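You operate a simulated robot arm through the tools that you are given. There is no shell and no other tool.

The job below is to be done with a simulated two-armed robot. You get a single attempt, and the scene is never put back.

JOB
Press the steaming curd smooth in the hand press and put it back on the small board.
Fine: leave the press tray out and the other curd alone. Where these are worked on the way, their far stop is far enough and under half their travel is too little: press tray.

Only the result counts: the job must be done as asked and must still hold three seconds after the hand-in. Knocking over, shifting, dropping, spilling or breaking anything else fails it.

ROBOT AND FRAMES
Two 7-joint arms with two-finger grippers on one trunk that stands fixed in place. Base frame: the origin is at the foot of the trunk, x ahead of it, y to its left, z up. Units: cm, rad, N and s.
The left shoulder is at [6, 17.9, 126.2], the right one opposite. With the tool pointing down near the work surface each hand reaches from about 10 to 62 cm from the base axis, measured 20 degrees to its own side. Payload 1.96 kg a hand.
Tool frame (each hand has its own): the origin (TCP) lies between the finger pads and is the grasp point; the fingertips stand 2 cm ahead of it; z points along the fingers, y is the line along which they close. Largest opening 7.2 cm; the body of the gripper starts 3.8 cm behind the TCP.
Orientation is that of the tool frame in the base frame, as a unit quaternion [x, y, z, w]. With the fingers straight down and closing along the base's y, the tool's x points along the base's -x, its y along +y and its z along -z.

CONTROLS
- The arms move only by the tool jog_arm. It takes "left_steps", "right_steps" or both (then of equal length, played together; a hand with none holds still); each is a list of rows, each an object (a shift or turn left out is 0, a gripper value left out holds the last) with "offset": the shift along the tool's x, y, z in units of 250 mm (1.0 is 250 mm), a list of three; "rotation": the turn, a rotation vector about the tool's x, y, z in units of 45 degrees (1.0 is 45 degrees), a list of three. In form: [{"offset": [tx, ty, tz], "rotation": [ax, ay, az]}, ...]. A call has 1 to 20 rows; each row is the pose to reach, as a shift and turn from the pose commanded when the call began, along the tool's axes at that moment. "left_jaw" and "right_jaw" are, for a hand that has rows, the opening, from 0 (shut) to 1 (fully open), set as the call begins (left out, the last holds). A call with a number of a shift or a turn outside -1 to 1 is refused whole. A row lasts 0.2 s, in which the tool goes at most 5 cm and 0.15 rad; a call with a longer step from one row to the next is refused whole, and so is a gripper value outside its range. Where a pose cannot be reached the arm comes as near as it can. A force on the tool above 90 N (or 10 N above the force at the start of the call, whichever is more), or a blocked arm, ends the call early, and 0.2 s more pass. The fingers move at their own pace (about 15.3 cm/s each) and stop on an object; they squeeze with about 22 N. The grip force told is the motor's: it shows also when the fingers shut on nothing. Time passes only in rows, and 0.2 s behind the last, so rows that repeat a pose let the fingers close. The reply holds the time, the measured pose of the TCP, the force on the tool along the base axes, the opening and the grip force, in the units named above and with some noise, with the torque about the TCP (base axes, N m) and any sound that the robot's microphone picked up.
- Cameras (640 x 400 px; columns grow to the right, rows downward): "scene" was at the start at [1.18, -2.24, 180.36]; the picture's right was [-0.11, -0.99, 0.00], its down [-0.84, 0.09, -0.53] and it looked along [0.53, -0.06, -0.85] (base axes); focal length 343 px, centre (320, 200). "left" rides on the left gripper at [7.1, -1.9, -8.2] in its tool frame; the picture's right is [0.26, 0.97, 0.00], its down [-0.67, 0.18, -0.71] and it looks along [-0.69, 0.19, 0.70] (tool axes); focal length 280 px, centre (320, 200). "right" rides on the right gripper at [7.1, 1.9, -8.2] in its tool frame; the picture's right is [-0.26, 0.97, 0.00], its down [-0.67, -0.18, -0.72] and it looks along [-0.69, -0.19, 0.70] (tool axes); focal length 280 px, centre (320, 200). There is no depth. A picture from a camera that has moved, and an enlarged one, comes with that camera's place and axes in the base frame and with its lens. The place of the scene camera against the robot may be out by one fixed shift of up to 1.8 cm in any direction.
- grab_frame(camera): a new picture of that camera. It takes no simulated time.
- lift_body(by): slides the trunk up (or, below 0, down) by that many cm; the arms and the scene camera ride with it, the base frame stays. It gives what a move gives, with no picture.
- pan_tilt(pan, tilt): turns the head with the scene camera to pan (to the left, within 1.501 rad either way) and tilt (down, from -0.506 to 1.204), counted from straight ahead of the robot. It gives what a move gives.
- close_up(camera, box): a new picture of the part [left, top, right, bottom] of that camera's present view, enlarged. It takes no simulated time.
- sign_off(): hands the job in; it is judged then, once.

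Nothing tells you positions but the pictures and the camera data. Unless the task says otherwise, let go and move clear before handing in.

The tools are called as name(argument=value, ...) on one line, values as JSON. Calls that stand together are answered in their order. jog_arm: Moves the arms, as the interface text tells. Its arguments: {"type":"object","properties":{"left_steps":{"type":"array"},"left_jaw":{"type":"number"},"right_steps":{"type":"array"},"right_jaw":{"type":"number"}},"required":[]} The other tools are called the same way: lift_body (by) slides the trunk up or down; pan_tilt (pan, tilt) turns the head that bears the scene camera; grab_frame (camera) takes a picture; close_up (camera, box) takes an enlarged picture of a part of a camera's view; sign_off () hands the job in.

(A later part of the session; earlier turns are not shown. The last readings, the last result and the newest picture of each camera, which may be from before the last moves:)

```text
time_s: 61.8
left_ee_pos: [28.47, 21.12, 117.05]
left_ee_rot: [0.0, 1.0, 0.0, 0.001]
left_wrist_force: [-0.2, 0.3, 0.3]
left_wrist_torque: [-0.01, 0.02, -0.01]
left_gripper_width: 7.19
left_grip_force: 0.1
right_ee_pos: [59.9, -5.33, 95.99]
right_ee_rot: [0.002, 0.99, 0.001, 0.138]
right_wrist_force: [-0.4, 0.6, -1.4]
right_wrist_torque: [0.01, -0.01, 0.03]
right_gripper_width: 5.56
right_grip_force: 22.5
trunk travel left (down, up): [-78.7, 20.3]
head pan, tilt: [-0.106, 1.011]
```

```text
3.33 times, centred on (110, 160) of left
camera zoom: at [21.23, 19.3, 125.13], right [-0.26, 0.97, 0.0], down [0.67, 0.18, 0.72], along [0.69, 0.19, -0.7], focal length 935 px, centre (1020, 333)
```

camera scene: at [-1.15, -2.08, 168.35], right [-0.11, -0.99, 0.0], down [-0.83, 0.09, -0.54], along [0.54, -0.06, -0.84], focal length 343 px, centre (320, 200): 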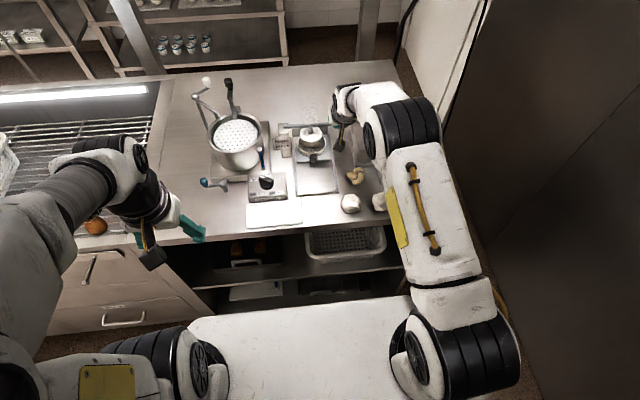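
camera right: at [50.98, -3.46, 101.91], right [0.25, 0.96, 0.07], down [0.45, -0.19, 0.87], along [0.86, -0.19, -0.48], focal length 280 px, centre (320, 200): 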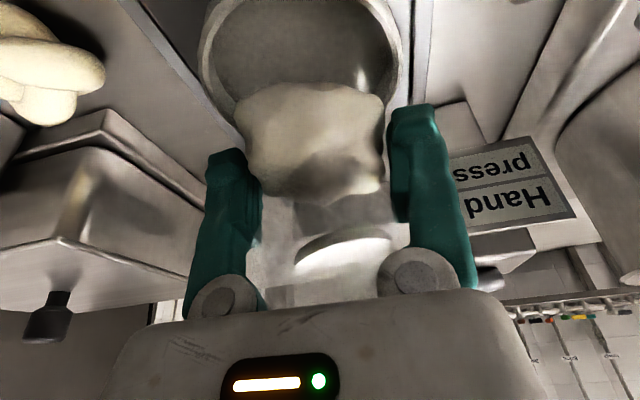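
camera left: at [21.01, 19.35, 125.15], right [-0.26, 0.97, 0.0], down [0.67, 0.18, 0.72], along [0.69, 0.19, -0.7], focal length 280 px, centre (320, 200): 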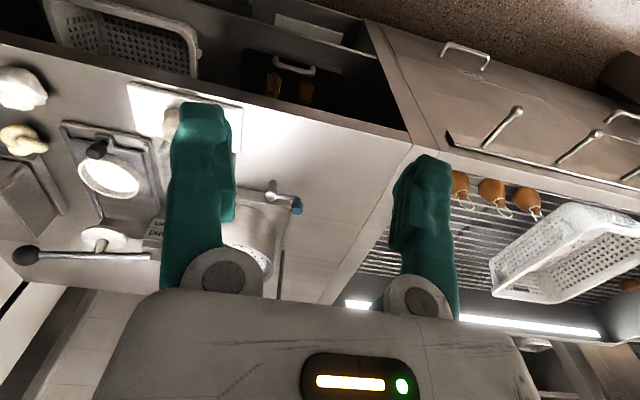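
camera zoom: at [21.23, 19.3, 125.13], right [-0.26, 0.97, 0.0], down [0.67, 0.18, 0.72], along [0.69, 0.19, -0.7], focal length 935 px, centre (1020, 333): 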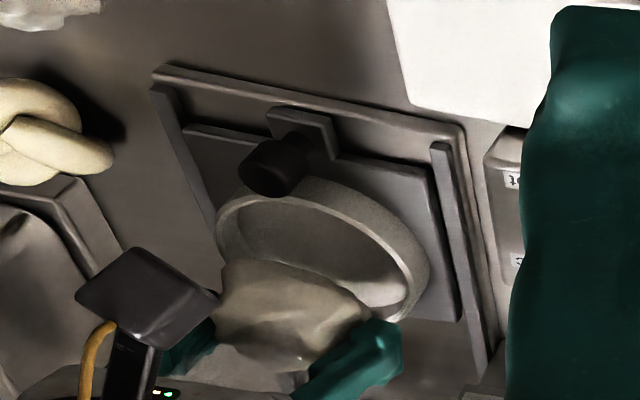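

The curd is held. I'll shift it 1 cm back toward the cup centre and lower it gently.

jog_arm(right_steps=[{"offset": [0.0384, -0.004, -0.011]}, {"offset": [0.0384, -0.004, -0.011]}, {"offset": [0.05, -0.004, 0.03]}, {"offset": [0.0615, -0.004, 0.0697]}, {"offset": [0.0615, -0.004, 0.0697]}])

jog_arm(right_steps=[{"offset": [0.0022, 0, 0.0077]}, {"offset": [0.0044, 0, 0.0154]}, {"offset": [0.0044, 0, 0.0154]}])

grab_frame(camera="right")

close_up(camera="left", box=[60, 100, 160, 220])

```text
time_s: 63.0
left_ee_pos: [28.51, 21.17, 117.11]
left_ee_rot: [0.0, 1.0, 0.0, 0.001]
left_wrist_force: [0.6, -0.6, 0.0]
left_wrist_torque: [0.0, -0.04, -0.01]
left_gripper_width: 7.23
left_grip_force: 0.0
right_ee_pos: [59.21, -5.55, 93.99]
right_ee_rot: [0.001, 0.99, 0.002, 0.139]
right_wrist_force: [-0.5, -1.8, 2.1]
right_wrist_torque: [-0.04, -0.01, 0.02]
right_gripper_width: 5.56
right_grip_force: 22.1
trunk travel left (down, up): [-78.7, 20.3]
head pan, tilt: [-0.106, 1.011]
```

```text
time_s: 63.8
left_ee_pos: [28.44, 21.25, 116.83]
left_ee_rot: [0.0, 1.0, 0.0, 0.001]
left_wrist_force: [0.1, -0.1, 0.7]
left_wrist_torque: [-0.03, 0.02, 0.0]
left_gripper_width: 7.19
left_grip_force: 0.0
right_ee_pos: [59.1, -5.42, 93.69]
right_ee_rot: [0.001, 0.99, 0.002, 0.141]
right_wrist_force: [3.6, -0.9, 14.9]
right_wrist_torque: [-0.12, -0.02, 0.02]
right_gripper_width: 5.48
right_grip_force: 22.1
trunk travel left (down, up): [-78.7, 20.3]
head pan, tilt: [-0.106, 1.011]
```

```text
taken
camera right: at [50.07, -3.57, 99.53], right [0.25, 0.96, 0.08], down [0.45, -0.19, 0.87], along [0.86, -0.19, -0.48], focal length 280 px, centre (320, 200)
```

right: 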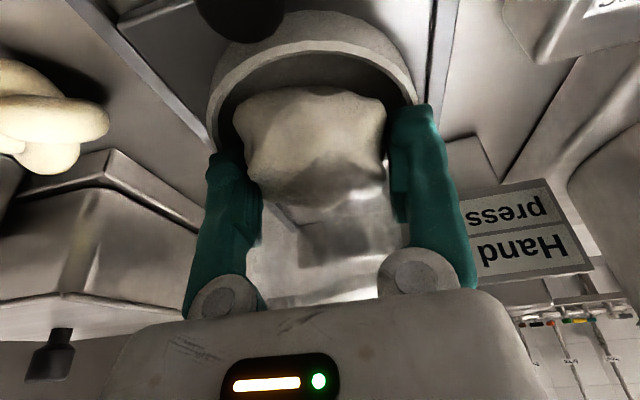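

```text
3.33 times, centred on (110, 160) of left
camera zoom: at [21.09, 19.29, 125.16], right [-0.26, 0.97, 0.0], down [0.67, 0.18, 0.72], along [0.69, 0.19, -0.7], focal length 935 px, centre (1020, 333)
```

zoom: 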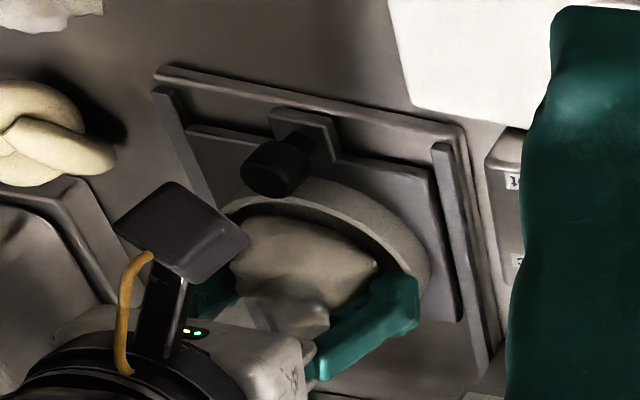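

The curd has touched the cup floor. I'll release and retract, then check its seating.

jog_arm(right_steps=[{"offset": [0, 0, -0.004]}, {"offset": [0, 0, -0.004]}, {"offset": [0, 0, -0.004]}], right_jaw=0.95)

jog_arm(right_steps=[{"offset": [0, 0, -0.08]}, {"offset": [0, 0, -0.2]}, {"offset": [0, 0, -0.35]}, {"offset": [0.15, 0.0, -0.48]}, {"offset": [0.3, 0.0, -0.55]}, {"offset": [0.3, 0, -0.55]}])

grab_frame(camera="right")

close_up(camera="left", box=[60, 100, 160, 220])

close_up(camera="scene", box=[290, 130, 350, 190])

```text
time_s: 64.6
left_ee_pos: [28.48, 21.18, 117.0]
left_ee_rot: [0.001, 1.0, -0.002, 0.001]
left_wrist_force: [0.5, 0.6, -0.4]
left_wrist_torque: [0.02, 0.0, -0.01]
left_gripper_width: 7.21
left_grip_force: 0.1
right_ee_pos: [59.02, -5.52, 93.53]
right_ee_rot: [0.002, 0.99, 0.002, 0.138]
right_wrist_force: [0.4, -0.7, -0.2]
right_wrist_torque: [-0.02, -0.01, 0.01]
right_gripper_width: 6.83
right_grip_force: 0.0
trunk travel left (down, up): [-78.7, 20.3]
head pan, tilt: [-0.106, 1.011]
```

```text
time_s: 66.0
left_ee_pos: [28.58, 21.09, 117.0]
left_ee_rot: [0.0, 1.0, 0.0, 0.0]
left_wrist_force: [0.0, 0.2, -1.0]
left_wrist_torque: [0.03, 0.02, 0.02]
left_gripper_width: 7.19
left_grip_force: 0.0
right_ee_pos: [48.29, -5.36, 104.82]
right_ee_rot: [0.002, 0.99, 0.001, 0.138]
right_wrist_force: [1.0, -0.1, 0.9]
right_wrist_torque: [0.01, 0.01, 0.01]
right_gripper_width: 6.82
right_grip_force: 0.1
trunk travel left (down, up): [-78.7, 20.3]
head pan, tilt: [-0.106, 1.011]
```

```text
taken
camera right: at [39.25, -3.55, 110.6], right [0.25, 0.96, 0.07], down [0.45, -0.19, 0.87], along [0.86, -0.19, -0.48], focal length 280 px, centre (320, 200)
```

right: 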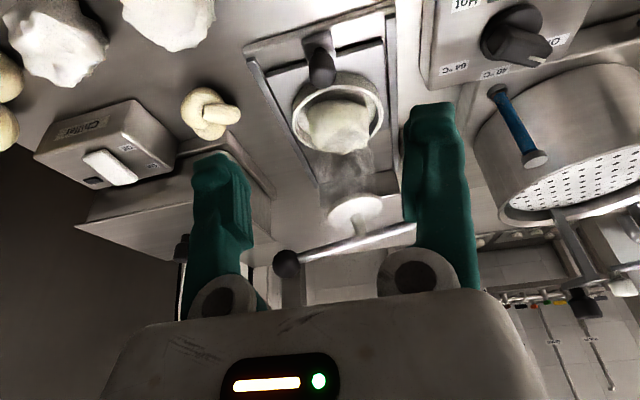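

```text
3.33 times, centred on (110, 160) of left
camera zoom: at [21.31, 19.29, 125.11], right [-0.26, 0.97, 0.0], down [0.67, 0.18, 0.72], along [0.69, 0.19, -0.7], focal length 935 px, centre (1020, 333)
```

zoom: 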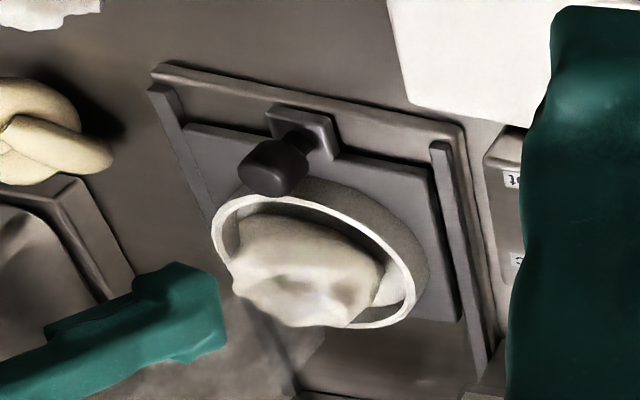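

```text
6.67 times, centred on (320, 160) of scene
camera zoom: at [1.33, -2.24, 168.36], right [-0.11, -0.99, 0.0], down [-0.84, 0.09, -0.53], along [0.53, -0.06, -0.85], focal length 2290 px, centre (320, 467)
```

zoom: 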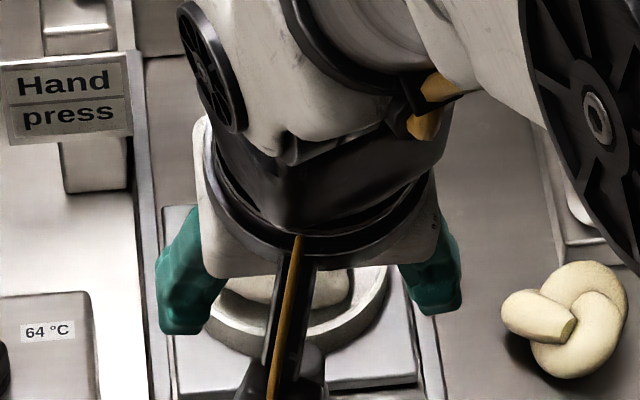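

The curd now sits lower and more central in the cup. I'll grip the knob again to push the tray in.

jog_arm(right_steps=[{"offset": [0.006, -0.003, 0.08], "rotation": [0, -0.06, 0]}, {"offset": [0.012, -0.007, 0.16], "rotation": [0, -0.12, 0]}, {"offset": [0.017, -0.007, 0.224], "rotation": [0, -0.157, 0]}, {"offset": [0.017, -0.007, 0.224], "rotation": [0, -0.157, 0]}], right_jaw=0.5)

close_up(camera="right", box=[220, 0, 420, 160])

```text
time_s: 67.0
left_ee_pos: [28.44, 21.16, 116.9]
left_ee_rot: [-0.001, 1.0, 0.0, 0.001]
left_wrist_force: [0.2, -0.2, 0.0]
left_wrist_torque: [-0.01, 0.02, -0.01]
left_gripper_width: 7.21
left_grip_force: 0.0
right_ee_pos: [49.19, -5.73, 99.1]
right_ee_rot: [0.001, 0.98, 0.002, 0.2]
right_wrist_force: [-0.3, -0.4, -0.2]
right_wrist_torque: [0.01, 0.0, -0.01]
right_gripper_width: 3.6
right_grip_force: 0.0
trunk travel left (down, up): [-78.7, 20.3]
head pan, tilt: [-0.106, 1.011]
```

```text
2.50 times, centred on (320, 80) of right
camera zoom: at [39.51, -3.84, 103.96], right [0.24, 0.96, 0.11], down [0.34, -0.19, 0.92], along [0.91, -0.19, -0.37], focal length 701 px, centre (320, 500)
```

zoom: 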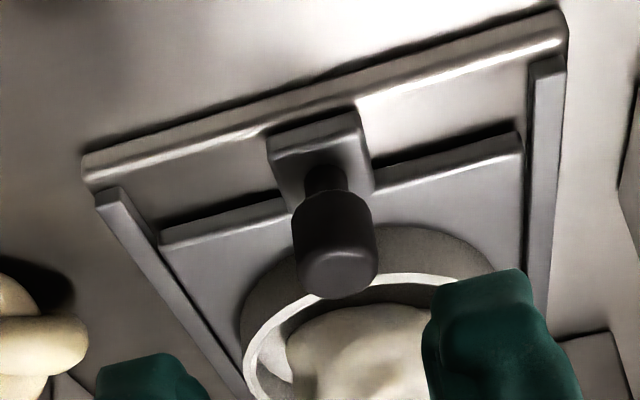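

I'll approach, grip the knob, and push the tray in to its stop.

jog_arm(right_steps=[{"offset": [-0.004, 0.004, 0.1]}, {"offset": [-0.008, 0.008, 0.2]}, {"offset": [-0.011, 0.008, 0.296]}, {"offset": [-0.011, 0.008, 0.296]}])

jog_arm(right_steps=[{"offset": [0, 0, 0]}, {"offset": [0, 0, 0]}, {"offset": [0, 0, 0]}, {"offset": [0, 0, 0]}], right_jaw=0.1)

jog_arm(right_steps=[{"offset": [-0.048, 0, 0.0204]}, {"offset": [-0.096, 0, 0.0408]}, {"offset": [-0.144, 0, 0.0613]}, {"offset": [-0.191, 0, 0.0817]}, {"offset": [-0.239, 0, 0.102]}, {"offset": [-0.287, 0, 0.1226]}, {"offset": [-0.32, 0, 0.1365]}, {"offset": [-0.339, 0, 0.1445]}, {"offset": [-0.339, 0, 0.1445]}])

close_up(camera="left", box=[40, 110, 180, 270])

```text
time_s: 68.0
left_ee_pos: [28.49, 21.07, 116.97]
left_ee_rot: [0.0, 1.0, 0.0, 0.0]
left_wrist_force: [0.3, 0.4, -0.3]
left_wrist_torque: [0.0, 0.05, 0.02]
left_gripper_width: 7.22
left_grip_force: 0.1
right_ee_pos: [52.38, -5.54, 92.47]
right_ee_rot: [0.002, 0.98, 0.001, 0.2]
right_wrist_force: [0.0, 0.1, 0.2]
right_wrist_torque: [-0.02, 0.02, -0.02]
right_gripper_width: 3.62
right_grip_force: 0.0
trunk travel left (down, up): [-78.7, 20.3]
head pan, tilt: [-0.106, 1.011]
```

```text
time_s: 69.0
left_ee_pos: [28.45, 21.25, 116.95]
left_ee_rot: [0.0, 1.0, 0.0, 0.001]
left_wrist_force: [0.1, 0.2, 0.4]
left_wrist_torque: [0.03, 0.01, -0.01]
left_gripper_width: 7.18
left_grip_force: 0.1
right_ee_pos: [52.26, -5.63, 92.5]
right_ee_rot: [0.002, 0.98, 0.001, 0.199]
right_wrist_force: [-0.8, 3.6, -2.7]
right_wrist_torque: [0.05, -0.08, 0.01]
right_gripper_width: 1.9
right_grip_force: 40.1
trunk travel left (down, up): [-78.7, 20.3]
head pan, tilt: [-0.106, 1.011]
```

```text
time_s: 71.0
left_ee_pos: [28.41, 21.14, 117.06]
left_ee_rot: [0.001, 1.0, -0.001, 0.001]
left_wrist_force: [-0.3, -0.1, -0.2]
left_wrist_torque: [0.01, 0.07, 0.03]
left_gripper_width: 7.22
left_grip_force: 0.2
right_ee_pos: [61.33, -5.62, 92.5]
right_ee_rot: [0.001, 0.98, 0.002, 0.198]
right_wrist_force: [-14.1, 2.7, -11.3]
right_wrist_torque: [0.06, 0.27, 0.0]
right_gripper_width: 1.89
right_grip_force: 40.1
trunk travel left (down, up): [-78.7, 20.3]
head pan, tilt: [-0.106, 1.011]
```

```text
2.50 times, centred on (110, 190) of left
camera zoom: at [21.1, 19.32, 125.14], right [-0.26, 0.97, 0.0], down [0.67, 0.18, 0.72], along [0.69, 0.19, -0.7], focal length 701 px, centre (845, 225)
```

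zoom: 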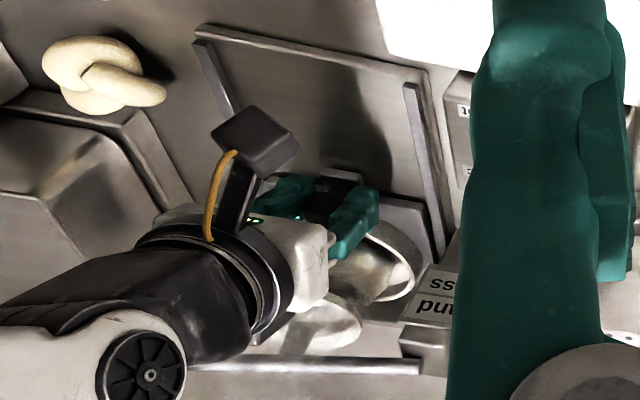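

The tray is at its stop. I'll release the knob, back away, and go to the lever ball.

jog_arm(right_steps=[{"offset": [0.008, 0, -0.0037]}, {"offset": [0.008, 0, -0.0037]}, {"offset": [0.008, 0, -0.0037]}], right_jaw=0.5)

jog_arm(right_steps=[{"offset": [0, 0, -0.08]}, {"offset": [0, 0, -0.18]}, {"offset": [0, 0, -0.3]}, {"offset": [0.1, 0, -0.42]}, {"offset": [0.2, 0, -0.5]}, {"offset": [0.2, 0, -0.5]}])

jog_arm(right_steps=[{"offset": [-0.04, 0, -0.1], "rotation": [0, -0.05, 0]}, {"offset": [-0.083, 0, -0.195], "rotation": [0, -0.1, 0]}, {"offset": [-0.196, -0.066, -0.155], "rotation": [0, -0.15, 0]}, {"offset": [-0.31, -0.131, -0.115], "rotation": [0, -0.2, 0]}, {"offset": [-0.425, -0.197, -0.07], "rotation": [0, -0.2546, 0]}, {"offset": [-0.54, -0.262, -0.02], "rotation": [0, -0.2546, 0]}, {"offset": [-0.649, -0.328, 0.05], "rotation": [0, -0.2546, 0]}, {"offset": [-0.649, -0.328, 0.089], "rotation": [0, -0.2546, 0]}, {"offset": [-0.649, -0.328, 0.089], "rotation": [0, -0.2546, 0]}], right_jaw=0)

grab_frame(camera="right")

close_up(camera="scene", box=[280, 100, 360, 165])

close_up(camera="left", box=[80, 160, 160, 240])

```text
time_s: 71.8
left_ee_pos: [28.59, 21.13, 116.97]
left_ee_rot: [0.001, 1.0, 0.0, 0.001]
left_wrist_force: [0.3, 0.2, -0.2]
left_wrist_torque: [0.0, 0.0, -0.02]
left_gripper_width: 7.19
left_grip_force: 0.1
right_ee_pos: [61.39, -5.58, 92.51]
right_ee_rot: [0.001, 0.98, 0.001, 0.199]
right_wrist_force: [0.2, 1.0, -0.3]
right_wrist_torque: [-0.01, -0.01, -0.02]
right_gripper_width: 3.61
right_grip_force: 0.0
trunk travel left (down, up): [-78.7, 20.3]
head pan, tilt: [-0.106, 1.011]
```

```text
time_s: 73.2
left_ee_pos: [28.53, 21.15, 116.98]
left_ee_rot: [0.0, 1.0, 0.0, 0.001]
left_wrist_force: [-0.2, 0.7, 0.3]
left_wrist_torque: [0.0, 0.02, 0.02]
left_gripper_width: 7.21
left_grip_force: 0.1
right_ee_pos: [52.01, -5.51, 102.24]
right_ee_rot: [0.002, 0.98, 0.001, 0.2]
right_wrist_force: [0.0, -0.2, 0.2]
right_wrist_torque: [-0.02, 0.05, -0.02]
right_gripper_width: 3.59
right_grip_force: 0.0
trunk travel left (down, up): [-78.7, 20.3]
head pan, tilt: [-0.106, 1.011]
```

```text
time_s: 75.2
left_ee_pos: [28.41, 21.16, 116.95]
left_ee_rot: [0.001, 1.0, 0.0, 0.0]
left_wrist_force: [0.0, -0.7, -0.6]
left_wrist_torque: [-0.02, -0.01, 0.0]
left_gripper_width: 7.21
left_grip_force: 0.1
right_ee_pos: [67.56, -13.79, 106.46]
right_ee_rot: [0.002, 0.955, 0.001, 0.297]
right_wrist_force: [0.7, -0.2, -0.5]
right_wrist_torque: [0.0, 0.0, 0.01]
right_gripper_width: 0.0
right_grip_force: 21.9
trunk travel left (down, up): [-78.7, 20.3]
head pan, tilt: [-0.106, 1.011]
```

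```text
taken
camera right: at [57.1, -11.86, 109.13], right [0.22, 0.96, 0.15], down [0.15, -0.19, 0.97], along [0.96, -0.19, -0.19], focal length 280 px, centre (320, 200)
```

right: 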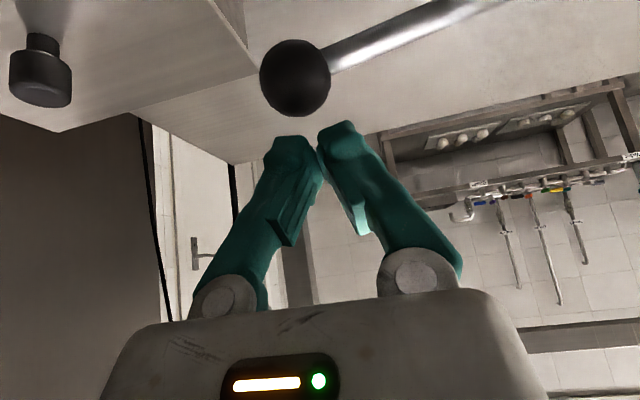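

```text
6.15 times, centred on (320, 132) of scene
camera zoom: at [1.18, -2.25, 168.36], right [-0.11, -0.99, 0.0], down [-0.84, 0.09, -0.53], along [0.53, -0.06, -0.85], focal length 2113 px, centre (320, 615)
```

zoom: 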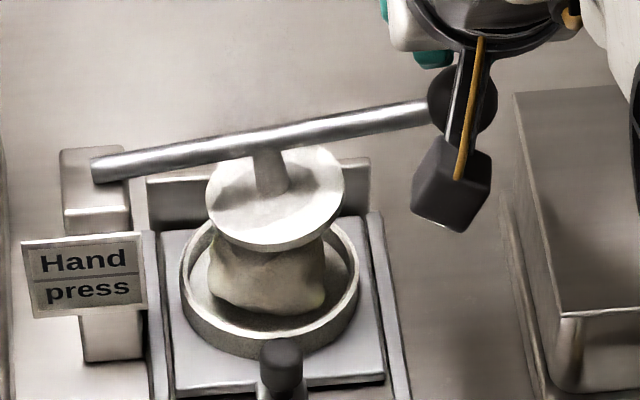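

```text
5.00 times, centred on (120, 200) of left
camera zoom: at [21.2, 19.29, 125.13], right [-0.26, 0.97, 0.0], down [0.67, 0.18, 0.72], along [0.69, 0.19, -0.7], focal length 1402 px, centre (1320, 200)
```

zoom: 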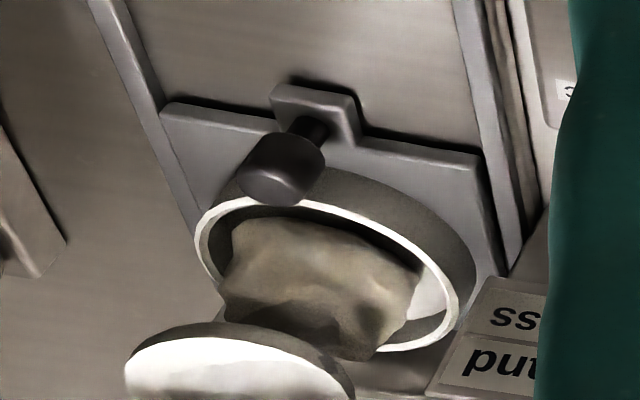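

The curd is now centred under the plate. I'll press the lever down, slowing near contact.

jog_arm(right_steps=[{"offset": [0.02, 0, 0.037]}, {"offset": [0.0426, 0, 0.07]}, {"offset": [0.0652, 0, 0.103]}, {"offset": [0.0878, 0, 0.136]}, {"offset": [0.099, 0, 0.1525]}, {"offset": [0.099, 0, 0.1525]}])

jog_arm(right_steps=[{"offset": [0.0113, 0, 0.0165]}, {"offset": [0.0226, 0, 0.033]}, {"offset": [0.0226, 0, 0.033]}])

close_up(camera="scene", box=[280, 100, 360, 165])

close_up(camera="left", box=[80, 160, 160, 240])

```text
time_s: 76.6
left_ee_pos: [28.29, 21.27, 117.1]
left_ee_rot: [-0.001, 1.0, 0.0, 0.002]
left_wrist_force: [0.0, -0.6, 0.2]
left_wrist_torque: [0.01, -0.04, 0.01]
left_gripper_width: 7.21
left_grip_force: 0.2
right_ee_pos: [67.67, -13.6, 101.93]
right_ee_rot: [0.001, 0.954, 0.001, 0.298]
right_wrist_force: [2.6, 2.1, 16.6]
right_wrist_torque: [-0.13, -0.09, 0.04]
right_gripper_width: 0.0
right_grip_force: 21.6
trunk travel left (down, up): [-78.7, 20.3]
head pan, tilt: [-0.106, 1.011]
```

```text
time_s: 77.4
left_ee_pos: [27.75, 21.31, 117.06]
left_ee_rot: [0.0, 1.0, -0.001, 0.005]
left_wrist_force: [0.4, 0.4, 0.4]
left_wrist_torque: [0.0, 0.0, -0.02]
left_gripper_width: 7.23
left_grip_force: 0.1
right_ee_pos: [67.46, -13.42, 101.91]
right_ee_rot: [0.001, 0.952, 0.002, 0.306]
right_wrist_force: [2.3, 4.1, 55.3]
right_wrist_torque: [-0.41, -0.24, 0.05]
right_gripper_width: 0.0
right_grip_force: 22.8
trunk travel left (down, up): [-78.7, 20.3]
head pan, tilt: [-0.106, 1.011]
```

```text
6.15 times, centred on (320, 132) of scene
camera zoom: at [0.17, -1.92, 168.41], right [-0.11, -0.99, 0.0], down [-0.84, 0.09, -0.54], along [0.53, -0.06, -0.84], focal length 2113 px, centre (320, 615)
```

zoom: 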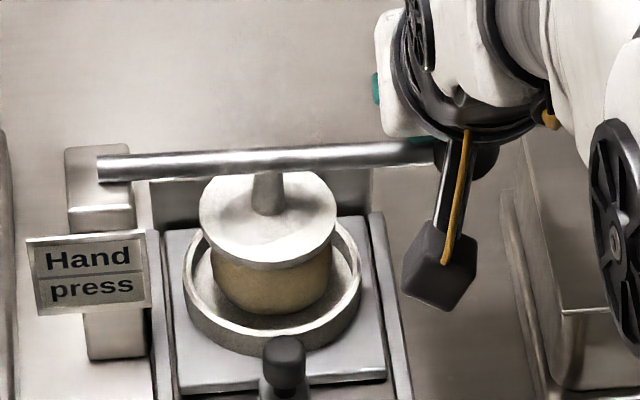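

```text
5.00 times, centred on (120, 200) of left
camera zoom: at [20.46, 19.52, 125.27], right [-0.26, 0.97, 0.0], down [0.67, 0.18, 0.72], along [0.7, 0.19, -0.69], focal length 1402 px, centre (1320, 200)
```

zoom: 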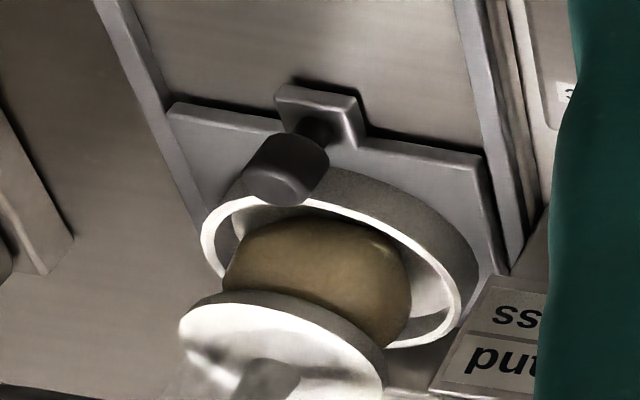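

The centring was the key: the curd has turned smooth and yellowish. I'll release the lever and return to the knob.

jog_arm(right_steps=[{"offset": [-0.02, 0, -0.05]}, {"offset": [-0.04, 0, -0.1]}, {"offset": [-0.06, 0, -0.2]}, {"offset": [0.02, 0.05, -0.28]}, {"offset": [0.12, 0.1, -0.36]}, {"offset": [0.22, 0.15, -0.43]}, {"offset": [0.32, 0.2, -0.47], "rotation": [0, 0.09, 0]}, {"offset": [0.4, 0.26, -0.47], "rotation": [0, 0.18, 0]}, {"offset": [0.46, 0.33, -0.45], "rotation": [0, 0.27, 0]}, {"offset": [0.46, 0.33, -0.45], "rotation": [0, 0.27, 0]}])

grab_frame(camera="right")

close_up(camera="left", box=[60, 140, 180, 260])

grab_frame(camera="scene")

```text
time_s: 79.6
left_ee_pos: [28.48, 21.12, 116.96]
left_ee_rot: [0.001, 1.0, 0.001, 0.001]
left_wrist_force: [-0.1, 0.0, 0.4]
left_wrist_torque: [-0.05, 0.02, 0.02]
left_gripper_width: 7.22
left_grip_force: 0.0
right_ee_pos: [51.9, -5.4, 103.64]
right_ee_rot: [0.001, 0.981, 0.002, 0.193]
right_wrist_force: [-0.7, 0.4, -0.7]
right_wrist_torque: [0.01, 0.02, 0.01]
right_gripper_width: 0.0
right_grip_force: 21.9
trunk travel left (down, up): [-78.7, 20.3]
head pan, tilt: [-0.106, 1.011]
```

```text
taken
camera right: at [42.27, -3.42, 108.59], right [0.24, 0.96, 0.1], down [0.35, -0.19, 0.92], along [0.9, -0.19, -0.39], focal length 280 px, centre (320, 200)
```

right: 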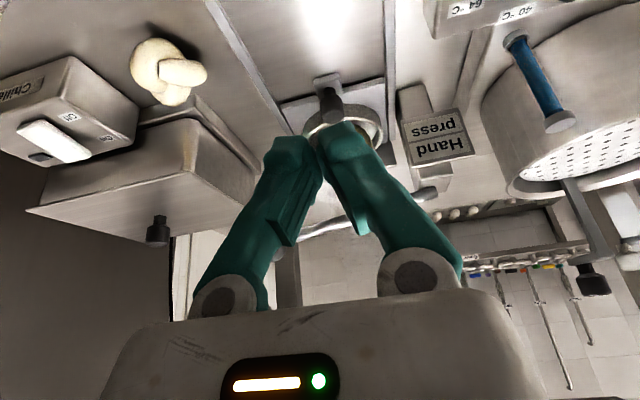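

```text
3.33 times, centred on (120, 200) of left
camera zoom: at [21.19, 19.26, 125.14], right [-0.26, 0.97, 0.0], down [0.67, 0.18, 0.72], along [0.69, 0.19, -0.7], focal length 935 px, centre (987, 200)
```

zoom: 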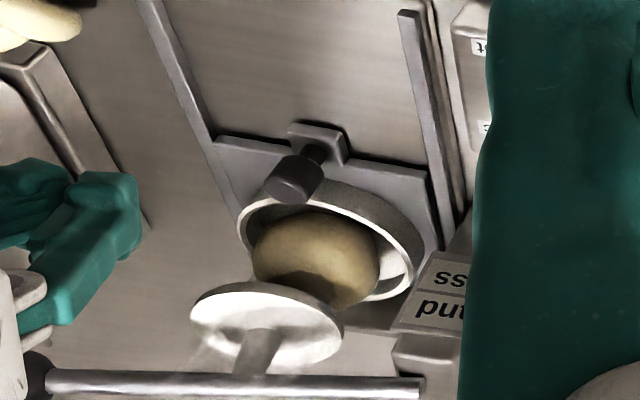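

```text
taken
camera scene: at [1.16, -2.29, 168.36], right [-0.11, -0.99, 0.0], down [-0.84, 0.09, -0.53], along [0.53, -0.06, -0.85], focal length 343 px, centre (320, 200)
```

scene: 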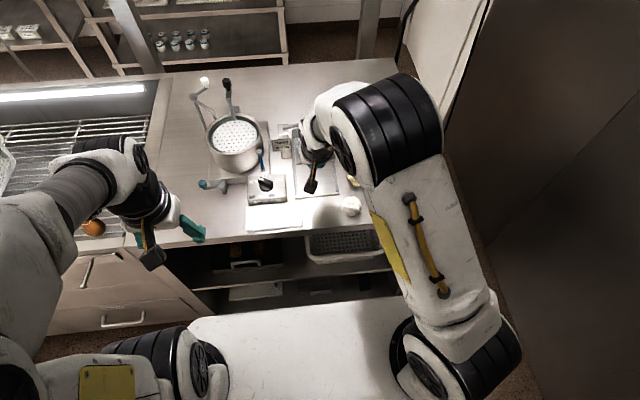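

The curd is a smooth ball and the lever is back up. I'll approach the knob again and grip it.

jog_arm(right_steps=[{"offset": [-0.06, -0.002, 0.085]}, {"offset": [-0.12, -0.004, 0.17]}, {"offset": [-0.181, -0.006, 0.256]}, {"offset": [-0.181, -0.006, 0.35]}, {"offset": [-0.181, -0.006, 0.43]}, {"offset": [-0.181, -0.006, 0.5]}, {"offset": [-0.181, -0.006, 0.556]}, {"offset": [-0.181, -0.006, 0.556]}], right_jaw=0.5)

jog_arm(right_steps=[{"offset": [0, 0, 0]}, {"offset": [0, 0, 0]}, {"offset": [0, 0, 0]}, {"offset": [0, 0, 0]}], right_jaw=0.1)

```text
time_s: 81.4
left_ee_pos: [28.5, 21.15, 116.86]
left_ee_rot: [0.0, 1.0, 0.0, 0.001]
left_wrist_force: [0.0, 0.3, 0.0]
left_wrist_torque: [-0.04, 0.02, 0.01]
left_gripper_width: 7.2
left_grip_force: 0.0
right_ee_pos: [61.46, -5.57, 92.48]
right_ee_rot: [0.001, 0.981, 0.002, 0.194]
right_wrist_force: [-0.6, -0.8, 0.0]
right_wrist_torque: [0.03, -0.01, -0.01]
right_gripper_width: 3.61
right_grip_force: 0.1
trunk travel left (down, up): [-78.7, 20.3]
head pan, tilt: [-0.106, 1.011]
```

```text
time_s: 82.4
left_ee_pos: [28.56, 21.12, 116.89]
left_ee_rot: [0.0, 1.0, 0.0, 0.001]
left_wrist_force: [0.2, -0.7, 0.4]
left_wrist_torque: [0.0, -0.01, 0.03]
left_gripper_width: 7.2
left_grip_force: 0.2
right_ee_pos: [61.43, -5.45, 92.43]
right_ee_rot: [0.002, 0.981, 0.001, 0.193]
right_wrist_force: [-1.2, 7.0, -3.9]
right_wrist_torque: [0.07, -0.03, 0.05]
right_gripper_width: 1.86
right_grip_force: 39.8
trunk travel left (down, up): [-78.7, 20.3]
head pan, tilt: [-0.106, 1.011]
```

The knob is gripped. I'll pull the tray fully out.

jog_arm(right_steps=[{"offset": [0.037, 0, -0.0151]}, {"offset": [0.083, 0, -0.034]}, {"offset": [0.13, 0, -0.0532]}, {"offset": [0.176, 0, -0.072]}, {"offset": [0.222, 0, -0.0908]}, {"offset": [0.269, 0, -0.11]}, {"offset": [0.306, 0, -0.1252]}, {"offset": [0.33, 0, -0.135]}, {"offset": [0.345, 0, -0.1412]}, {"offset": [0.345, 0, -0.1412]}])

jog_arm(right_steps=[{"offset": [0, 0, 0]}, {"offset": [0, 0, 0]}, {"offset": [0, 0, 0]}], right_jaw=0.5)

jog_arm(right_steps=[{"offset": [0, 0, -0.1]}, {"offset": [0, 0, -0.25]}, {"offset": [0.05, 0, -0.4]}, {"offset": [0.05, 0, -0.5]}, {"offset": [0.05, 0, -0.5]}])

grab_frame(camera="right")

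close_up(camera="left", box=[60, 100, 160, 220])

close_up(camera="right", box=[230, 20, 430, 200])

```text
time_s: 84.6
left_ee_pos: [28.89, 21.29, 116.93]
left_ee_rot: [0.0, 1.0, -0.001, -0.001]
left_wrist_force: [-0.6, 0.9, 0.7]
left_wrist_torque: [-0.02, -0.03, 0.0]
left_gripper_width: 7.2
left_grip_force: 0.0
right_ee_pos: [52.42, -5.39, 92.47]
right_ee_rot: [0.001, 0.981, 0.002, 0.194]
right_wrist_force: [15.9, 6.6, -6.5]
right_wrist_torque: [0.08, -0.26, 0.0]
right_gripper_width: 1.88
right_grip_force: 39.6
trunk travel left (down, up): [-78.7, 20.3]
head pan, tilt: [-0.106, 1.011]
```

```text
time_s: 85.4
left_ee_pos: [28.39, 21.12, 117.07]
left_ee_rot: [0.002, 1.0, 0.0, 0.0]
left_wrist_force: [-0.6, 0.4, 0.0]
left_wrist_torque: [0.03, -0.03, -0.02]
left_gripper_width: 7.19
left_grip_force: 0.0
right_ee_pos: [51.9, -5.62, 92.45]
right_ee_rot: [0.002, 0.981, 0.001, 0.195]
right_wrist_force: [0.4, 0.2, -0.3]
right_wrist_torque: [0.02, 0.0, -0.02]
right_gripper_width: 3.61
right_grip_force: 0.1
trunk travel left (down, up): [-78.7, 20.3]
head pan, tilt: [-0.106, 1.011]
```

```text
time_s: 86.6
left_ee_pos: [28.54, 21.24, 117.0]
left_ee_rot: [0.0, 1.0, 0.0, 0.001]
left_wrist_force: [0.4, 1.3, -0.2]
left_wrist_torque: [0.02, 0.01, 0.02]
left_gripper_width: 7.18
left_grip_force: 0.0
right_ee_pos: [46.11, -5.48, 103.47]
right_ee_rot: [0.001, 0.981, 0.001, 0.193]
right_wrist_force: [0.7, 0.0, -0.6]
right_wrist_torque: [0.01, 0.04, 0.02]
right_gripper_width: 3.58
right_grip_force: 0.1
trunk travel left (down, up): [-78.7, 20.3]
head pan, tilt: [-0.106, 1.011]
```

```text
taken
camera right: at [36.5, -3.53, 108.39], right [0.24, 0.96, 0.1], down [0.35, -0.19, 0.92], along [0.9, -0.19, -0.39], focal length 280 px, centre (320, 200)
```

right: 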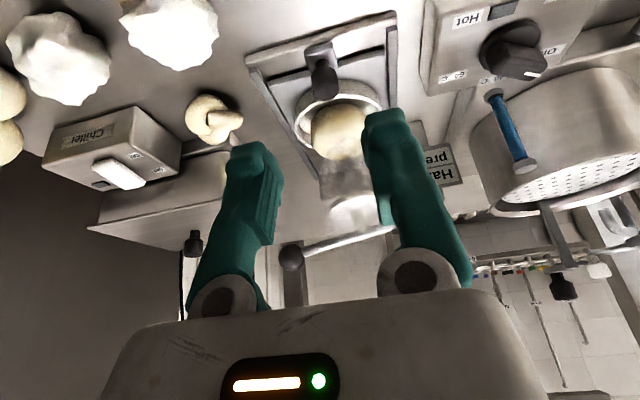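

```text
3.33 times, centred on (110, 160) of left
camera zoom: at [21.25, 19.31, 125.12], right [-0.26, 0.97, 0.0], down [0.67, 0.18, 0.72], along [0.69, 0.19, -0.7], focal length 935 px, centre (1020, 333)
```

zoom: 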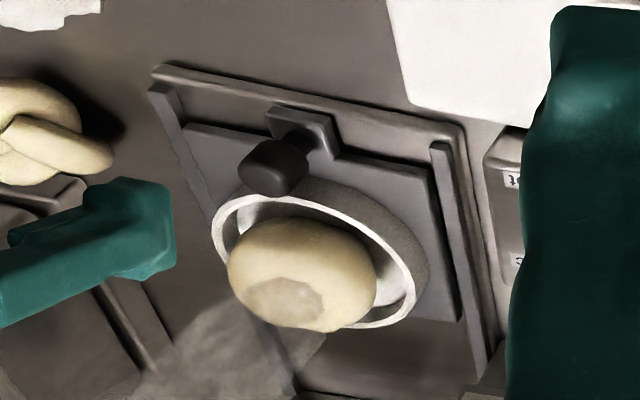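

```text
2.22 times, centred on (330, 110) of right
camera zoom: at [36.5, -3.53, 108.39], right [0.24, 0.96, 0.1], down [0.35, -0.19, 0.92], along [0.9, -0.19, -0.39], focal length 623 px, centre (298, 400)
```

zoom: 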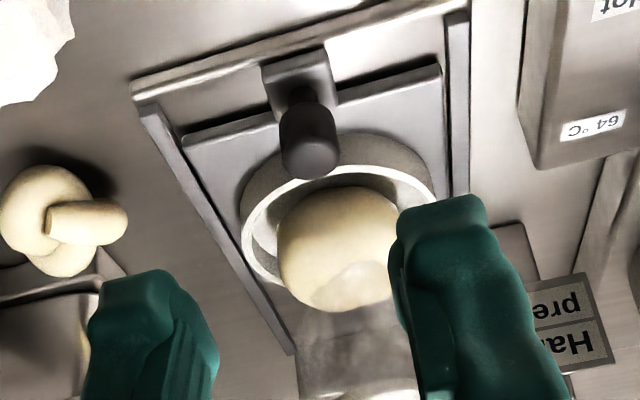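

The tray is fully out and the curd is a smooth ball at about (58.5, -5.5). I'll open the fingers and move above it.

jog_arm(right_steps=[{"offset": [-0.12, 0, 0.06], "rotation": [0, 0.05, 0]}, {"offset": [-0.25, 0, 0.13], "rotation": [0, 0.1, 0]}, {"offset": [-0.384, 0, 0.265], "rotation": [0, 0.1375, 0]}, {"offset": [-0.384, 0, 0.265], "rotation": [0, 0.1375, 0]}], right_jaw=1)

grab_frame(camera="right")

close_up(camera="right", box=[200, 0, 420, 150])

```text
time_s: 87.6
left_ee_pos: [28.4, 21.21, 116.9]
left_ee_rot: [0.0, 1.0, 0.001, 0.0]
left_wrist_force: [-0.4, 0.5, 0.4]
left_wrist_torque: [0.02, -0.03, 0.05]
left_gripper_width: 7.2
left_grip_force: 0.0
right_ee_pos: [57.35, -5.56, 101.14]
right_ee_rot: [0.002, 0.99, 0.001, 0.14]
right_wrist_force: [-0.8, -0.3, -0.5]
right_wrist_torque: [0.01, -0.01, -0.02]
right_gripper_width: 7.21
right_grip_force: 0.0
trunk travel left (down, up): [-78.7, 20.3]
head pan, tilt: [-0.106, 1.011]
```

```text
taken
camera right: at [48.26, -3.61, 107.04], right [0.25, 0.96, 0.08], down [0.45, -0.19, 0.87], along [0.86, -0.19, -0.48], focal length 280 px, centre (320, 200)
```

right: 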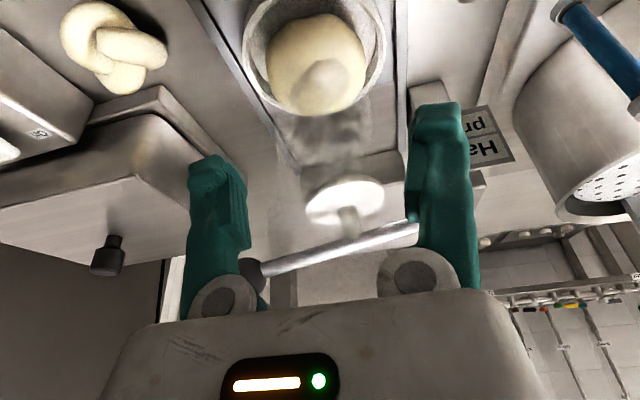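

```text
2.67 times, centred on (310, 75) of right
camera zoom: at [48.26, -3.61, 107.04], right [0.25, 0.96, 0.08], down [0.45, -0.19, 0.87], along [0.86, -0.19, -0.48], focal length 748 px, centre (347, 533)
```

zoom: 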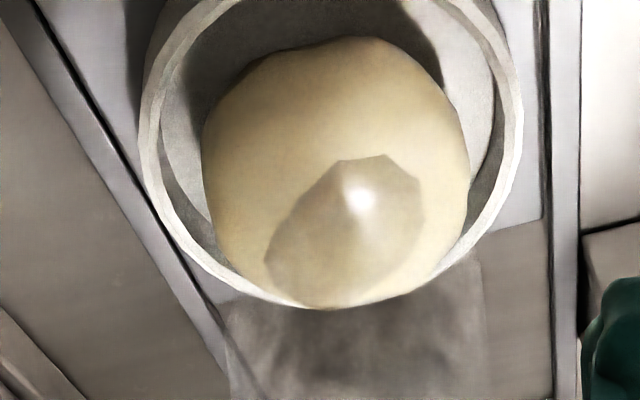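

The ball is about 5.8 cm wide, centred at (58.7, -5.5). I'll descend around it.

jog_arm(right_steps=[{"offset": [-0.02, 0.002, 0.08]}, {"offset": [0.0, 0.002, 0.16]}, {"offset": [0.03, 0.002, 0.235]}, {"offset": [0.0497, 0.002, 0.304]}, {"offset": [0.0497, 0.002, 0.304]}])

grab_frame(camera="right")

close_up(camera="left", box=[60, 100, 160, 220])

```text
time_s: 88.8
left_ee_pos: [28.46, 21.14, 117.06]
left_ee_rot: [0.0, 1.0, 0.001, 0.0]
left_wrist_force: [-0.3, 0.4, -0.5]
left_wrist_torque: [0.01, -0.04, -0.01]
left_gripper_width: 7.21
left_grip_force: 0.0
right_ee_pos: [58.42, -5.48, 93.52]
right_ee_rot: [0.001, 0.99, 0.001, 0.14]
right_wrist_force: [0.0, 0.3, -0.1]
right_wrist_torque: [0.03, 0.0, 0.01]
right_gripper_width: 7.19
right_grip_force: 0.1
trunk travel left (down, up): [-78.7, 20.3]
head pan, tilt: [-0.106, 1.011]
```

```text
taken
camera right: at [49.37, -3.63, 99.35], right [0.25, 0.96, 0.08], down [0.45, -0.19, 0.87], along [0.86, -0.19, -0.48], focal length 280 px, centre (320, 200)
```

right: 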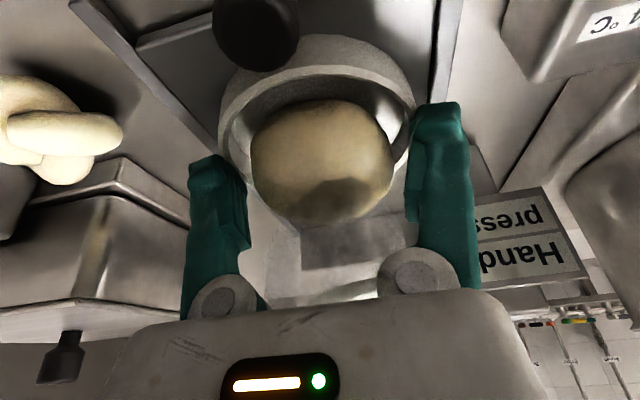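

```text
3.33 times, centred on (110, 160) of left
camera zoom: at [21.15, 19.3, 125.14], right [-0.26, 0.97, 0.0], down [0.67, 0.18, 0.72], along [0.69, 0.19, -0.7], focal length 935 px, centre (1020, 333)
```

zoom: 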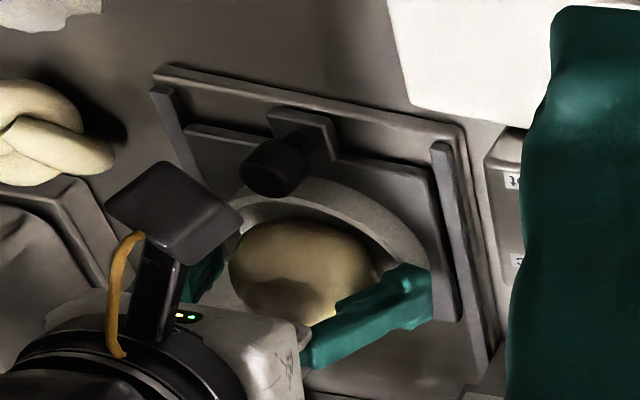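

The ball is centred between the fingers. I'll grip and lift.

jog_arm(right_steps=[{"offset": [0, 0, 0]}, {"offset": [0, 0, 0]}, {"offset": [0, 0, 0]}, {"offset": [0, 0, 0]}], right_jaw=0.5)

jog_arm(right_steps=[{"offset": [-0.011, 0, -0.0384]}, {"offset": [-0.022, 0, -0.0769]}, {"offset": [-0.044, 0, -0.154]}, {"offset": [-0.06, 0, -0.21]}, {"offset": [-0.06, 0, -0.21]}])

grab_frame(camera="right")

close_up(camera="left", box=[40, 100, 180, 240])

```text
time_s: 89.8
left_ee_pos: [28.4, 21.17, 117.02]
left_ee_rot: [0.0, 1.0, 0.0, 0.001]
left_wrist_force: [-0.6, 0.4, 0.5]
left_wrist_torque: [0.0, 0.01, 0.02]
left_gripper_width: 7.16
left_grip_force: 0.0
right_ee_pos: [58.49, -5.6, 93.63]
right_ee_rot: [0.001, 0.99, 0.001, 0.142]
right_wrist_force: [3.6, -3.6, 15.1]
right_wrist_torque: [-0.41, -0.13, 0.02]
right_gripper_width: 5.6
right_grip_force: 22.3
trunk travel left (down, up): [-78.7, 20.3]
head pan, tilt: [-0.106, 1.011]
```

```text
time_s: 91.0
left_ee_pos: [28.6, 21.16, 116.88]
left_ee_rot: [0.0, 1.0, 0.0, 0.001]
left_wrist_force: [-0.3, 0.1, -0.5]
left_wrist_torque: [-0.02, 0.03, 0.01]
left_gripper_width: 7.21
left_grip_force: 0.1
right_ee_pos: [58.4, -5.67, 99.05]
right_ee_rot: [0.002, 0.99, 0.002, 0.14]
right_wrist_force: [-0.2, -0.1, -0.1]
right_wrist_torque: [-0.02, -0.03, 0.0]
right_gripper_width: 5.56
right_grip_force: 21.8
trunk travel left (down, up): [-78.7, 20.3]
head pan, tilt: [-0.106, 1.011]
```

```text
taken
camera right: at [49.35, -3.7, 104.91], right [0.25, 0.96, 0.08], down [0.45, -0.19, 0.87], along [0.86, -0.19, -0.48], focal length 280 px, centre (320, 200)
```

right: 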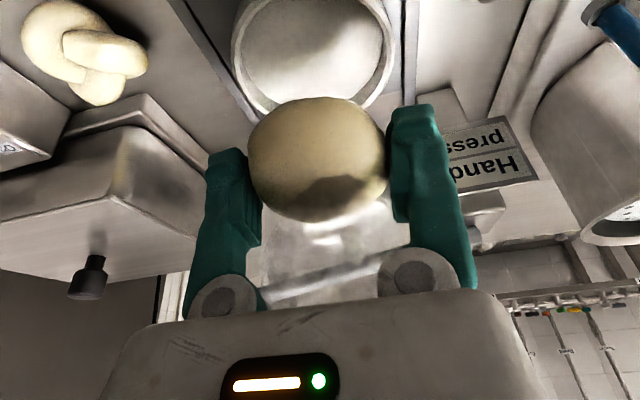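

```text
2.86 times, centred on (110, 170) of left
camera zoom: at [21.22, 19.3, 125.13], right [-0.26, 0.97, 0.0], down [0.67, 0.18, 0.72], along [0.69, 0.19, -0.7], focal length 801 px, centre (920, 286)
```

zoom: 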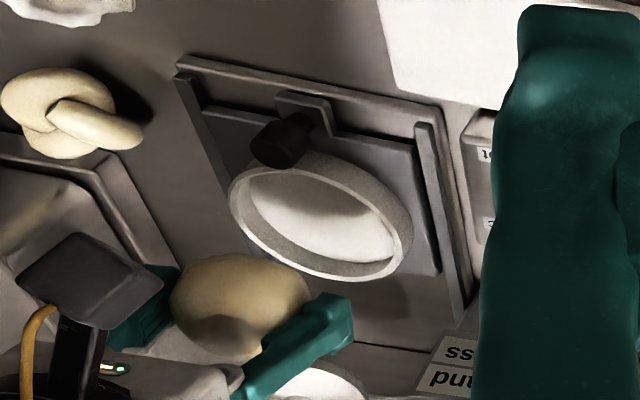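

The smooth curd is held. I'll carry it over to above the board centre.

jog_arm(right_steps=[{"offset": [0.06, 0.06, -0.018]}, {"offset": [0.14, 0.145, -0.04]}, {"offset": [0.22, 0.23, -0.063]}, {"offset": [0.3, 0.315, -0.086]}, {"offset": [0.385, 0.4, -0.11]}, {"offset": [0.44, 0.46, -0.127]}, {"offset": [0.467, 0.487, -0.135]}, {"offset": [0.467, 0.487, -0.135]}])

grab_frame(camera="right")

close_up(camera="scene", box=[220, 140, 340, 240])

```text
time_s: 92.8
left_ee_pos: [28.48, 20.95, 117.02]
left_ee_rot: [-0.001, 1.0, 0.001, 0.002]
left_wrist_force: [-0.6, 0.2, -0.2]
left_wrist_torque: [0.02, 0.01, -0.01]
left_gripper_width: 7.2
left_grip_force: 0.1
right_ee_pos: [46.26, 6.67, 99.13]
right_ee_rot: [0.001, 0.99, 0.001, 0.14]
right_wrist_force: [-0.1, -0.6, -0.8]
right_wrist_torque: [-0.01, -0.03, 0.01]
right_gripper_width: 5.57
right_grip_force: 22.4
trunk travel left (down, up): [-78.7, 20.3]
head pan, tilt: [-0.106, 1.011]
```

```text
taken
camera right: at [37.22, 8.46, 104.93], right [0.25, 0.96, 0.08], down [0.45, -0.19, 0.87], along [0.86, -0.19, -0.48], focal length 280 px, centre (320, 200)
```

right: 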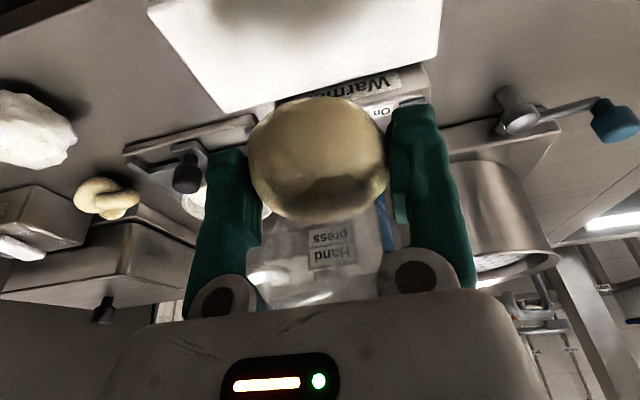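

```text
4.00 times, centred on (280, 190) of scene
camera zoom: at [1.2, -2.24, 168.36], right [-0.11, -0.99, 0.0], down [-0.84, 0.09, -0.53], along [0.53, -0.06, -0.85], focal length 1374 px, centre (480, 240)
```

zoom: 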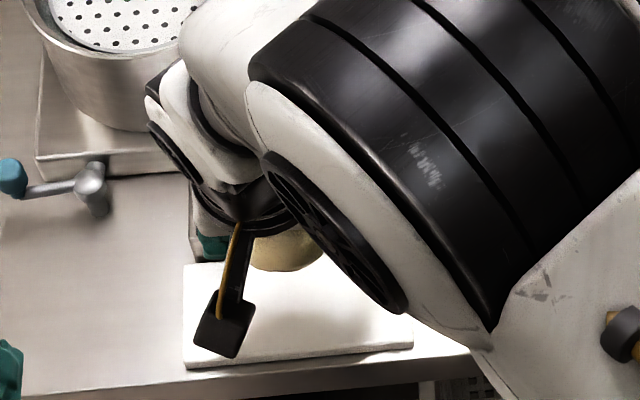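

The curd is above the board. I'll lower it in stages.

jog_arm(right_steps=[{"offset": [0.02, 0, 0.07]}, {"offset": [0.04, 0, 0.14]}, {"offset": [0.06, 0, 0.208]}, {"offset": [0.0753, 0, 0.2614]}, {"offset": [0.0753, 0, 0.2614]}])

grab_frame(camera="right")

close_up(camera="left", box=[80, 60, 280, 200])

```text
time_s: 94.0
left_ee_pos: [28.37, 21.08, 117.14]
left_ee_rot: [0.0, 1.0, -0.001, 0.002]
left_wrist_force: [-0.5, 0.4, 0.2]
left_wrist_torque: [0.01, -0.03, -0.01]
left_gripper_width: 7.21
left_grip_force: 0.1
right_ee_pos: [46.27, 6.74, 92.32]
right_ee_rot: [0.002, 0.99, 0.002, 0.143]
right_wrist_force: [2.8, -1.6, 17.9]
right_wrist_torque: [0.07, -0.15, 0.0]
right_gripper_width: 5.59
right_grip_force: 22.0
trunk travel left (down, up): [-78.7, 20.3]
head pan, tilt: [-0.106, 1.011]
```

```text
taken
camera right: at [37.19, 8.61, 98.18], right [0.25, 0.96, 0.08], down [0.44, -0.19, 0.88], along [0.86, -0.19, -0.48], focal length 280 px, centre (320, 200)
```

right: 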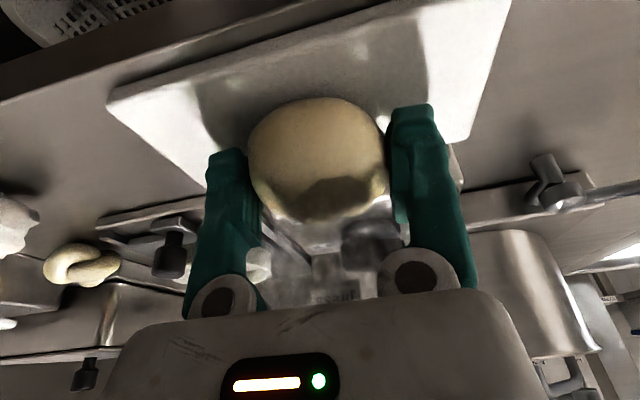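

```text
2.86 times, centred on (180, 130) of left
camera zoom: at [21.07, 19.26, 125.2], right [-0.26, 0.97, 0.0], down [0.67, 0.18, 0.72], along [0.69, 0.19, -0.7], focal length 801 px, centre (720, 400)
```

zoom: 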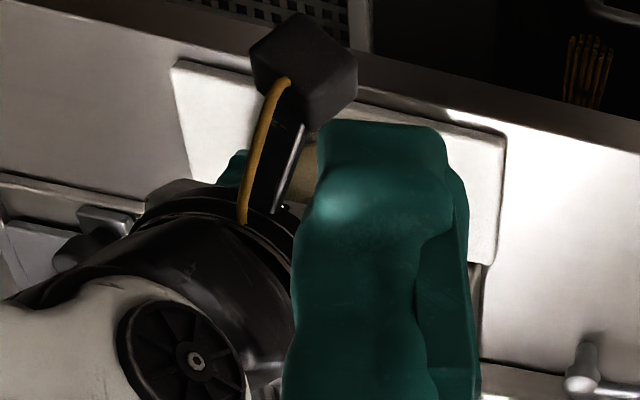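

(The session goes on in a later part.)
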